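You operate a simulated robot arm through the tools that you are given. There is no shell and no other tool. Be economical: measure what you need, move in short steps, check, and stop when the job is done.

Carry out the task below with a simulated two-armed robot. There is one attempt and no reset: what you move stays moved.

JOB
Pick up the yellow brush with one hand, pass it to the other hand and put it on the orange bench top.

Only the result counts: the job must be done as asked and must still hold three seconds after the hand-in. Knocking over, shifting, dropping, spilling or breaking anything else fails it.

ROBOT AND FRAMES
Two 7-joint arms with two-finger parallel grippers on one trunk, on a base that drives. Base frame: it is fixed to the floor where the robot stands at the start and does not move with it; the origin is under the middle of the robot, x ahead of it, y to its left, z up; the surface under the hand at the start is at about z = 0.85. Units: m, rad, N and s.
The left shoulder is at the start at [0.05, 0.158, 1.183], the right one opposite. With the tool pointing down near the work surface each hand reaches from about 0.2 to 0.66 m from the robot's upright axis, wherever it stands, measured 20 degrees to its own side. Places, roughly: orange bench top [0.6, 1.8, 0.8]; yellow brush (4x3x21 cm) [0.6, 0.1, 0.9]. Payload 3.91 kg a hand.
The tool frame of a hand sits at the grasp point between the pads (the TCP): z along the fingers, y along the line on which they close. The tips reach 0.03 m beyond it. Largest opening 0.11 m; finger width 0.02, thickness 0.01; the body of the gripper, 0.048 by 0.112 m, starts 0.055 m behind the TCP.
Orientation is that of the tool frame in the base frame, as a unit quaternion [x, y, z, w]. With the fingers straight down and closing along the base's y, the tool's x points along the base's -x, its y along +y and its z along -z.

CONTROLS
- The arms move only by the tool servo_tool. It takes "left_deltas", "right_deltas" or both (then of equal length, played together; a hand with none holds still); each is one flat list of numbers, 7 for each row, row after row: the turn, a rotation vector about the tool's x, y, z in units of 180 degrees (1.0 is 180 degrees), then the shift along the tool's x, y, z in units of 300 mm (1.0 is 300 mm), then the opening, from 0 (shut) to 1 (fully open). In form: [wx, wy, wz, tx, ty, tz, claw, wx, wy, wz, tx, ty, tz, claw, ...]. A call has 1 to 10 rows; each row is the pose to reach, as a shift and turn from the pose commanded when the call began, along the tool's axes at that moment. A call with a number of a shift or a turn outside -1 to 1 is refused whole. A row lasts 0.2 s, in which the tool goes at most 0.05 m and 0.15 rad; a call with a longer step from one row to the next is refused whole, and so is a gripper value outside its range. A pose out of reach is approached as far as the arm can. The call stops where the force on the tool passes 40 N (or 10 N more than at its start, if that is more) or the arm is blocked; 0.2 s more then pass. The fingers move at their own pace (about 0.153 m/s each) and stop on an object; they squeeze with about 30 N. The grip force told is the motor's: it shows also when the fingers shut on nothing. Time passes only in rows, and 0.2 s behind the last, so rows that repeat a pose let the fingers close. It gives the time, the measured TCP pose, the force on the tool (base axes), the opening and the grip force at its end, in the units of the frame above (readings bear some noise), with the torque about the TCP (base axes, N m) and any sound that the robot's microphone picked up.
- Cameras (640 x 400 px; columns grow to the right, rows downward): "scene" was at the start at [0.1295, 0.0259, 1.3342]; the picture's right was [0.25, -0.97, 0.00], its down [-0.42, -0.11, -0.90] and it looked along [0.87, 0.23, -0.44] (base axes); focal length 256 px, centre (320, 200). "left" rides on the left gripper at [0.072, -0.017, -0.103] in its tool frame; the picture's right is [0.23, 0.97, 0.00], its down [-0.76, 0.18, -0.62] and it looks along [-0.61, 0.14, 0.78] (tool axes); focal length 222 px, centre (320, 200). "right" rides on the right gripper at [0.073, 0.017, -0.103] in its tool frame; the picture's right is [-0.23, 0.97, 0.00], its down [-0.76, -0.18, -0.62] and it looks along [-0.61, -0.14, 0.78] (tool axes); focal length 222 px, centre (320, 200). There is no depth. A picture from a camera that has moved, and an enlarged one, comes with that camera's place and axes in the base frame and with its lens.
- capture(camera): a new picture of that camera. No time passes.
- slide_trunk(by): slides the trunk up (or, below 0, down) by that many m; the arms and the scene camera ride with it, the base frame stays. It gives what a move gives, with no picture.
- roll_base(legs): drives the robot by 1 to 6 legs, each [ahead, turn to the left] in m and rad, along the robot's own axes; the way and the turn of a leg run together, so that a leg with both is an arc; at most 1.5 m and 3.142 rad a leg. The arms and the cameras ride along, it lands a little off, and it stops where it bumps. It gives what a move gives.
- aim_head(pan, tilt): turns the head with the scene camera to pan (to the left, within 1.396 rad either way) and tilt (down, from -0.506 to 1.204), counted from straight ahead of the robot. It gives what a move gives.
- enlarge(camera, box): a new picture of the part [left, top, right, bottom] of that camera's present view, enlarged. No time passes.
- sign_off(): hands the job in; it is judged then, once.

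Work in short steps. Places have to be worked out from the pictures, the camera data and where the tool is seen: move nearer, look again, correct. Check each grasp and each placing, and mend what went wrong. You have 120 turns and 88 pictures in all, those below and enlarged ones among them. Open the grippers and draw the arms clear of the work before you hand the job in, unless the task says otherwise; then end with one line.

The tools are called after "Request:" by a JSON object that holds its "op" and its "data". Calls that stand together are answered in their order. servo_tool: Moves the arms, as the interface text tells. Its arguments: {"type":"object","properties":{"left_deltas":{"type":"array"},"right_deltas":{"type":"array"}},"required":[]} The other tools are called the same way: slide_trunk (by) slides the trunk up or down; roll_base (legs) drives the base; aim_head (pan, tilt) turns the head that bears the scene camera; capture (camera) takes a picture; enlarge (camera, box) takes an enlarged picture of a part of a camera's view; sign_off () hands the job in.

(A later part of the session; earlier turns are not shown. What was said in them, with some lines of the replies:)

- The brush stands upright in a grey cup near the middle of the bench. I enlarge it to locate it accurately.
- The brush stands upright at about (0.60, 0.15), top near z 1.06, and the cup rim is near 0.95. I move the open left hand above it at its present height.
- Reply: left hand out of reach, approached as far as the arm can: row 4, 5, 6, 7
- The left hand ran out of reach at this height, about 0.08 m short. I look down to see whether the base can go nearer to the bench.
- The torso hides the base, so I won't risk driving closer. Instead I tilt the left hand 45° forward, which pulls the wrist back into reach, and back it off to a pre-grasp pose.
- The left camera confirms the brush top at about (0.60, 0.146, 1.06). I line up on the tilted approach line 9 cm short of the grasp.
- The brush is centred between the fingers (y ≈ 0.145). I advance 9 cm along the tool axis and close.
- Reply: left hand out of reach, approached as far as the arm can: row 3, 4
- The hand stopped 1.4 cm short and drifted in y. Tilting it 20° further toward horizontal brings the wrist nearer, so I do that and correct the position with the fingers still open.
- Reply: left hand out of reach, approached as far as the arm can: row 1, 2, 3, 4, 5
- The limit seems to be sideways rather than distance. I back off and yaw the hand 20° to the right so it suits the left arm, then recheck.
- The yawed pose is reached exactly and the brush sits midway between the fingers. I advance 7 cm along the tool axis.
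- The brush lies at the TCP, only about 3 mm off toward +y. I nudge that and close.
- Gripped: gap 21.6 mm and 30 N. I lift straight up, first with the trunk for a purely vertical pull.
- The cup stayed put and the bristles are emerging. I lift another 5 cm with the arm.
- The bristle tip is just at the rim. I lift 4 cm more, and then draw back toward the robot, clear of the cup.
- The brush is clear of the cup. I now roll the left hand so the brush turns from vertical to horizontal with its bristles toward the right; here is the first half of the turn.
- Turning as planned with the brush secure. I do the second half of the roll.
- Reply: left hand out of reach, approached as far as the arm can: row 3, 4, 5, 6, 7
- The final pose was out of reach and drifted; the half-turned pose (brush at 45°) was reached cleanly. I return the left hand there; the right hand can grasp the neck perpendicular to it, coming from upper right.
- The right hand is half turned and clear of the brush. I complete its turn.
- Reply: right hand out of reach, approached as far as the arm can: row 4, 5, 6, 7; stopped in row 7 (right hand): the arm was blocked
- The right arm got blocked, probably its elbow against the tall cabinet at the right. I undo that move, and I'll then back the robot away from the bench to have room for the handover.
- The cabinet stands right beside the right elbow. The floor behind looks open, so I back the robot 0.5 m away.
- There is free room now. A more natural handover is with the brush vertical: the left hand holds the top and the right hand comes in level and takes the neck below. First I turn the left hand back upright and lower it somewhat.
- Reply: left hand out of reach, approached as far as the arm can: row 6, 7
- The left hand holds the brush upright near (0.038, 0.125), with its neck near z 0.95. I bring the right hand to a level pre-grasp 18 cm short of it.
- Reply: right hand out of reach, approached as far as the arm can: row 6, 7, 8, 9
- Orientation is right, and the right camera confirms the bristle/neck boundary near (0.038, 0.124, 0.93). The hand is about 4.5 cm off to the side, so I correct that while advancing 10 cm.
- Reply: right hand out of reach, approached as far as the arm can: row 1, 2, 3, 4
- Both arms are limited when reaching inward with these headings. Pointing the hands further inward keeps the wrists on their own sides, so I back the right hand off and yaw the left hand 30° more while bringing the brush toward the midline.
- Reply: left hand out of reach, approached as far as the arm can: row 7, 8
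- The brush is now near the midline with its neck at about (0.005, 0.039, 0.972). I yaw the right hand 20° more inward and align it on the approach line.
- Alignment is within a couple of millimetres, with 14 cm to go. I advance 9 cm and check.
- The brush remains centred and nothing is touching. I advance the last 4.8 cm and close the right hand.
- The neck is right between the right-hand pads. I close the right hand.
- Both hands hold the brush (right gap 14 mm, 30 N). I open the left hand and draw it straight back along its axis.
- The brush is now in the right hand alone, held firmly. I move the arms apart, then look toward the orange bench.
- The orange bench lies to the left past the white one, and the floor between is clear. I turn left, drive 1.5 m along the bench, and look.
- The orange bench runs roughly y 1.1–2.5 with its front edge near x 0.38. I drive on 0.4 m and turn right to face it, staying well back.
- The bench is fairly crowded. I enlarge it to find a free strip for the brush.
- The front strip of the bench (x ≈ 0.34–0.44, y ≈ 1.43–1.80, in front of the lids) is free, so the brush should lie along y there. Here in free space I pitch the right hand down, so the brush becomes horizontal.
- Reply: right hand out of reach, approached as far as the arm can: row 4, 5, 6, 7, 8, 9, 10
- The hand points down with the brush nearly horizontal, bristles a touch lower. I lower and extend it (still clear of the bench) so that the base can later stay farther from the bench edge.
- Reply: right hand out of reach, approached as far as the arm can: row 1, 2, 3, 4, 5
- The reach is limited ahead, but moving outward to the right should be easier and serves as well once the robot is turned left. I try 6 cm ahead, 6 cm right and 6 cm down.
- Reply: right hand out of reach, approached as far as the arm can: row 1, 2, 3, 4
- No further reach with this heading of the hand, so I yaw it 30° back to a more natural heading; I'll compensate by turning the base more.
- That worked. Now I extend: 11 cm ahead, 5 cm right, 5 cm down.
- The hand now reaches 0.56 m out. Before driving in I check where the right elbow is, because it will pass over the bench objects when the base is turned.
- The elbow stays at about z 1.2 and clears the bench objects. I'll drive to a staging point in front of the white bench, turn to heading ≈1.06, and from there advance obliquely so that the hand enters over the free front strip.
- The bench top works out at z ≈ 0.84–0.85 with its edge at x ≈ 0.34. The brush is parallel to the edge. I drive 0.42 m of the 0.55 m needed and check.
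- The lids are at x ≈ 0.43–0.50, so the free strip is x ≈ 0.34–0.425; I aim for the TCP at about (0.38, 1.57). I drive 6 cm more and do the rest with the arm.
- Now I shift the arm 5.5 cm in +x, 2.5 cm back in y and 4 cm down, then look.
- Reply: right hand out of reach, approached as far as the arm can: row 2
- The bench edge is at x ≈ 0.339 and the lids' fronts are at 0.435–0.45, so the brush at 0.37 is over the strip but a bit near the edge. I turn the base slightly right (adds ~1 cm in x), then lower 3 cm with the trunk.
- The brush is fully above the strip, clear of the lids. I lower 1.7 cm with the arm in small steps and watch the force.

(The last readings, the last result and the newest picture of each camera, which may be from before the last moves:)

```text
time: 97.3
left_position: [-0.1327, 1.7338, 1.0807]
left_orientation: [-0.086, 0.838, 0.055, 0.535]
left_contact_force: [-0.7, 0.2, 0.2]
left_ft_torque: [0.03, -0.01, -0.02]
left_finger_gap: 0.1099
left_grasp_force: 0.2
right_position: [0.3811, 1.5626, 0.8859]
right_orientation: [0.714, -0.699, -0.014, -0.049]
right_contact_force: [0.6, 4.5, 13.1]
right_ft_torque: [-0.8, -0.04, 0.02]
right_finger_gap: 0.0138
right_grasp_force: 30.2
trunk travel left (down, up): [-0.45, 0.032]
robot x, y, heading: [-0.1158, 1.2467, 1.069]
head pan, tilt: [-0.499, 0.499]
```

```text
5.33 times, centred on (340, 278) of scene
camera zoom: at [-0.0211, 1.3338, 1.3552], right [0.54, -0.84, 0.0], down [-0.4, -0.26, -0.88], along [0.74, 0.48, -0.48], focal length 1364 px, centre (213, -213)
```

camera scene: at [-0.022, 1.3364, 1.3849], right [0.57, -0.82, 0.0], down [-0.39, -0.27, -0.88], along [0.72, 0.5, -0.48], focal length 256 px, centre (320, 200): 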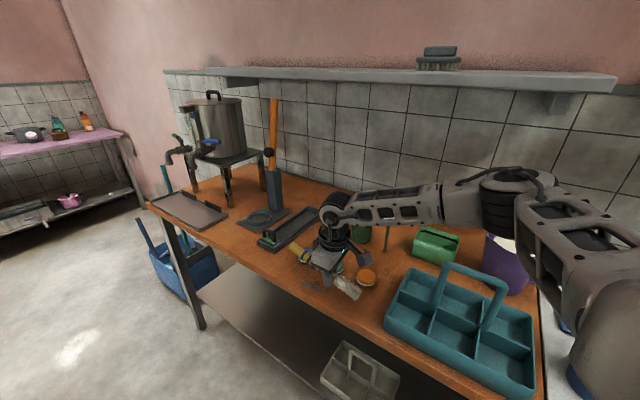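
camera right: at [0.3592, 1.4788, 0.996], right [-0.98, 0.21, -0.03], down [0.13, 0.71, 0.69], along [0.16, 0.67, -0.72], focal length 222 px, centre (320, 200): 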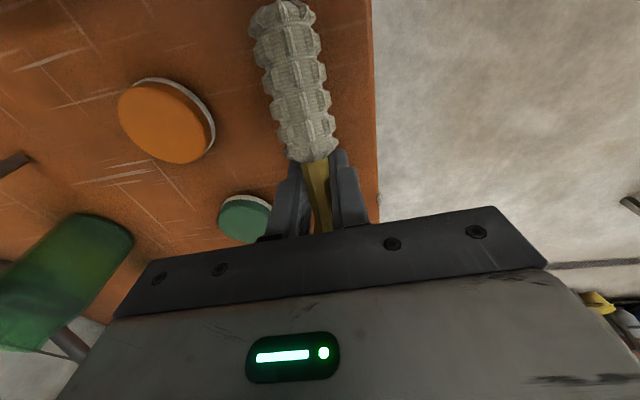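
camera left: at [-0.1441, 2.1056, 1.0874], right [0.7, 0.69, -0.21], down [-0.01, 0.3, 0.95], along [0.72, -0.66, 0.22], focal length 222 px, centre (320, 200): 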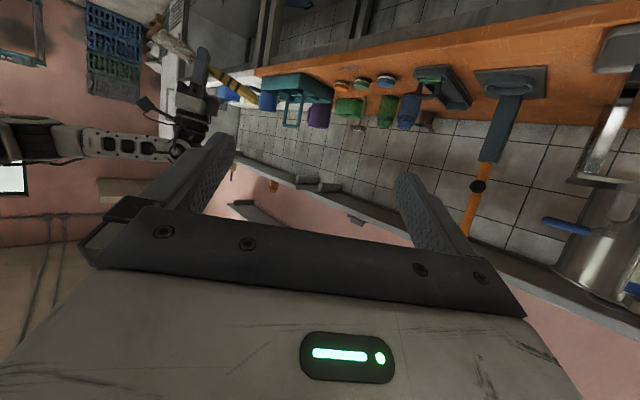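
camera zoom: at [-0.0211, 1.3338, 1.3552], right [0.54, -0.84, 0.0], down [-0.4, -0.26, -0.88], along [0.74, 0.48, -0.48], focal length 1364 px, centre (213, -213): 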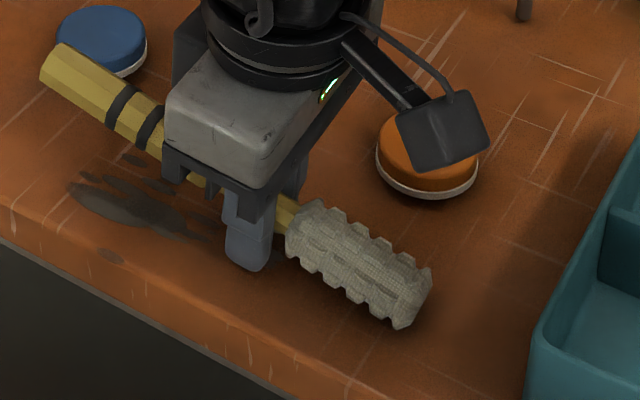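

The bristles touch (13 N, torque confirms contact at the bristle end). I level the brush by tilting the hand 10° so the handle end comes down too, then settle a few millimetres lower.

Request:
{"op": "servo_tool", "data": {"right_deltas": [0, 0.028, 0, 0, 0, 0, 0, 0, 0.0556, 0, 0, 0, 0, 0, 0, 0.0556, 0, 0, 0, 0.01, 0, 0, 0.0556, 0, 0, 0, 0.01, 0]}}

Request:
{"op": "enlarge", "data": {"camera": "scene", "box": [280, 240, 400, 315]}}

```text
time: 98.3
left_position: [-0.1324, 1.7333, 1.0805]
left_orientation: [-0.087, 0.839, 0.056, 0.535]
left_contact_force: [0.6, -0.6, 0.5]
left_ft_torque: [-0.01, -0.03, -0.03]
left_finger_gap: 0.1101
left_grasp_force: 0.1
right_position: [0.3812, 1.5618, 0.8852]
right_orientation: [0.714, -0.698, -0.012, -0.048]
right_contact_force: [0.8, 5.0, 13.7]
right_ft_torque: [-0.81, -0.05, 0.05]
right_finger_gap: 0.0143
right_grasp_force: 30.2
right hand out of reach, approached as far as the arm can: row 1, 2, 3, 4
trunk travel left (down, up): [-0.45, 0.032]
robot x, y, heading: [-0.116, 1.2446, 1.069]
head pan, tilt: [-0.499, 0.499]
```

```text
5.33 times, centred on (340, 278) of scene
camera zoom: at [-0.0211, 1.3337, 1.3551], right [0.54, -0.84, 0.0], down [-0.4, -0.26, -0.88], along [0.74, 0.48, -0.48], focal length 1364 px, centre (213, -213)
```

zoom: 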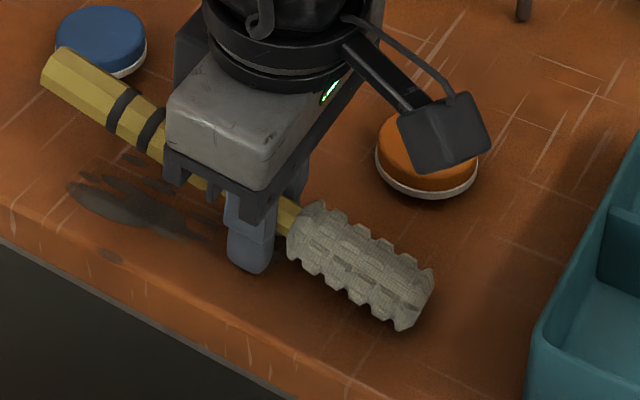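

The wrist can't tilt further, but the bristles already rest on the bench and the handle end is only about 3 cm up. I open the fingers slightly and in steps, so the brush settles between them.

Request:
{"op": "servo_tool", "data": {"right_deltas": [0, 0, 0, 0, 0, 0, 0.16, 0, 0, 0, 0, 0, 0, 0.18, 0, 0, 0, 0, 0, 0, 0.22, 0, 0, 0, 0, 0, 0, 0.28, 0, 0, 0, 0, 0, 0, 0.36, 0, 0, 0, 0, 0, 0, 0.36]}}

Request:
{"op": "enlarge", "data": {"camera": "scene", "box": [280, 240, 400, 315]}}

```text
time: 99.7
left_position: [-0.1317, 1.7338, 1.0806]
left_orientation: [-0.086, 0.839, 0.056, 0.535]
left_contact_force: [-0.2, 0.0, -0.1]
left_ft_torque: [-0.01, 0.02, 0.0]
left_finger_gap: 0.1102
left_grasp_force: 0.1
right_position: [0.3807, 1.5607, 0.8839]
right_orientation: [0.714, -0.699, -0.013, -0.047]
right_contact_force: [0.0, -0.8, -0.6]
right_ft_torque: [0.03, -0.03, 0.0]
right_finger_gap: 0.0397
right_grasp_force: 0.0
trunk travel left (down, up): [-0.45, 0.032]
robot x, y, heading: [-0.1147, 1.2451, 1.074]
head pan, tilt: [-0.499, 0.499]
```

```text
5.33 times, centred on (340, 278) of scene
camera zoom: at [-0.02, 1.3338, 1.355], right [0.54, -0.84, 0.0], down [-0.4, -0.26, -0.88], along [0.74, 0.48, -0.48], focal length 1364 px, centre (213, -213)
```

zoom: 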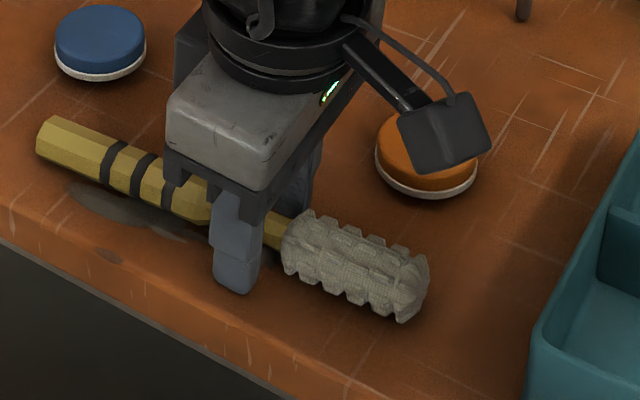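

The brush lies flat on the bench. I lift the hand straight up, first with the trunk and then with the arm, and check.

Request:
{"op": "slide_trunk", "data": {"by": 0.032}}

Request:
{"op": "servo_tool", "data": {"right_deltas": [0, 0, 0, 0, 0, -0.08, 0.36, 0, 0, 0, 0, 0, -0.16, 0.36, 0, 0, 0, 0, 0, -0.16, 0.36]}}

Request:
{"op": "capture", "data": {"camera": "scene"}}

```text
time: 100.5
left_position: [-0.1316, 1.7347, 1.1129]
left_orientation: [-0.086, 0.839, 0.055, 0.534]
left_contact_force: [0.0, 0.0, -0.3]
left_ft_torque: [0.01, 0.02, 0.0]
left_finger_gap: 0.11
left_grasp_force: 0.1
right_position: [0.3816, 1.562, 0.9162]
right_orientation: [0.714, -0.698, -0.013, -0.048]
right_contact_force: [-0.1, -0.1, 0.2]
right_ft_torque: [0.01, -0.02, 0.0]
right_finger_gap: 0.0396
right_grasp_force: 0.0
trunk travel left (down, up): [-0.482, 0.0]
robot x, y, heading: [-0.1189, 1.246, 1.072]
head pan, tilt: [-0.499, 0.499]
```

```text
time: 101.3
left_position: [-0.1331, 1.7335, 1.1117]
left_orientation: [-0.086, 0.839, 0.055, 0.534]
left_contact_force: [0.2, -0.1, -0.1]
left_ft_torque: [0.01, 0.02, 0.03]
left_finger_gap: 0.1102
left_grasp_force: 0.1
right_position: [0.3795, 1.5554, 0.9653]
right_orientation: [0.714, -0.698, -0.013, -0.048]
right_contact_force: [-0.1, -0.5, 0.0]
right_ft_torque: [0.02, 0.0, 0.02]
right_finger_gap: 0.0395
right_grasp_force: 0.0
trunk travel left (down, up): [-0.482, 0.0]
robot x, y, heading: [-0.1186, 1.2472, 1.076]
head pan, tilt: [-0.499, 0.499]
```

```text
28 pictures are left
camera scene: at [-0.0199, 1.3339, 1.3869], right [0.54, -0.84, 0.0], down [-0.4, -0.26, -0.88], along [0.74, 0.48, -0.48], focal length 256 px, centre (320, 200)
```

scene: 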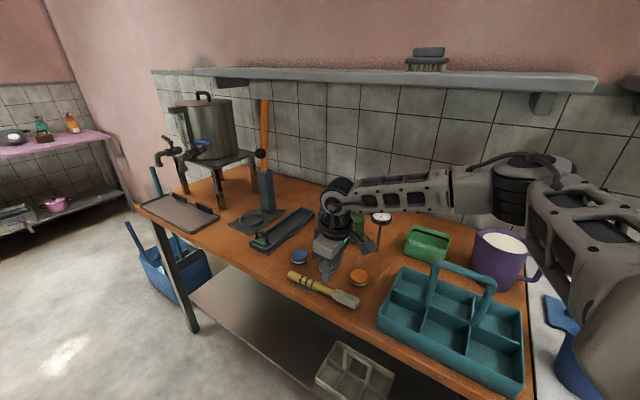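

The brush lies steady and clear of the hand. I back the robot out along the way it came so both arms are clear of the bench, and open the right gripper.

Request:
{"op": "roll_base", "data": {"legs": [[-0.5, 0]]}}

Request:
{"op": "servo_tool", "data": {"right_deltas": [0, 0, 0, 0, 0, 0, 1, 0, 0, 0, 0, 0, 0, 1]}}

Request:
{"op": "capture", "data": {"camera": "scene"}}

```text
time: 104.2
left_position: [-0.3576, 1.3148, 1.1121]
left_orientation: [-0.081, 0.84, 0.053, 0.535]
left_contact_force: [-0.3, 0.5, -0.1]
left_ft_torque: [0.0, -0.03, 0.03]
left_finger_gap: 0.1099
left_grasp_force: 0.1
right_position: [0.1513, 1.1314, 0.9658]
right_orientation: [0.711, -0.702, -0.013, -0.049]
right_contact_force: [0.9, -0.8, 0.0]
right_ft_torque: [0.0, 0.03, -0.02]
right_finger_gap: 0.0396
right_grasp_force: 0.1
trunk travel left (down, up): [-0.482, 0.0]
robot x, y, heading: [-0.3471, 0.8303, 1.059]
head pan, tilt: [-0.499, 0.499]
```

```text
time: 104.8
left_position: [-0.3573, 1.3153, 1.1105]
left_orientation: [-0.081, 0.84, 0.052, 0.535]
left_contact_force: [1.0, 0.0, -0.2]
left_ft_torque: [-0.01, 0.0, 0.01]
left_finger_gap: 0.1101
left_grasp_force: 0.0
right_position: [0.1524, 1.1323, 0.9654]
right_orientation: [0.71, -0.702, -0.013, -0.047]
right_contact_force: [0.0, -0.3, 0.7]
right_ft_torque: [0.02, 0.01, 0.0]
right_finger_gap: 0.11
right_grasp_force: 0.0
trunk travel left (down, up): [-0.482, 0.0]
robot x, y, heading: [-0.3465, 0.8325, 1.059]
head pan, tilt: [-0.499, 0.499]
```

```text
27 pictures are left
camera scene: at [-0.2497, 0.9147, 1.387], right [0.53, -0.85, 0.0], down [-0.41, -0.26, -0.88], along [0.74, 0.47, -0.48], focal length 256 px, centre (320, 200)
```

scene: 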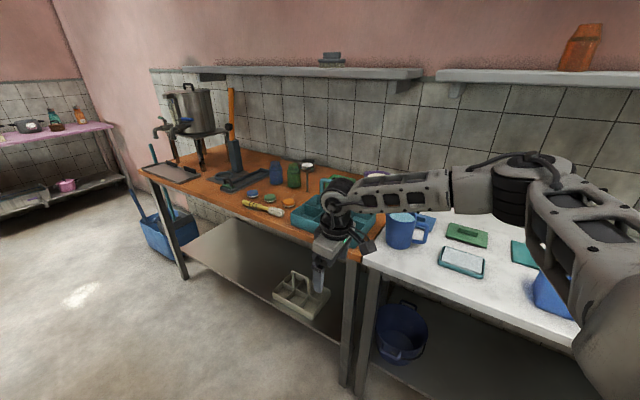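

The brush rests on the orange bench, nothing else looks disturbed, both grippers are open and the arms are clear. I hand the job in.

Request:
{"op": "sign_off", "data": {}}

```text
The job is handed in.
```

The left hand picked up the yellow brush and passed it to the right hand, which laid it flat on the orange bench top; nothing else looked disturbed in the last pictures.
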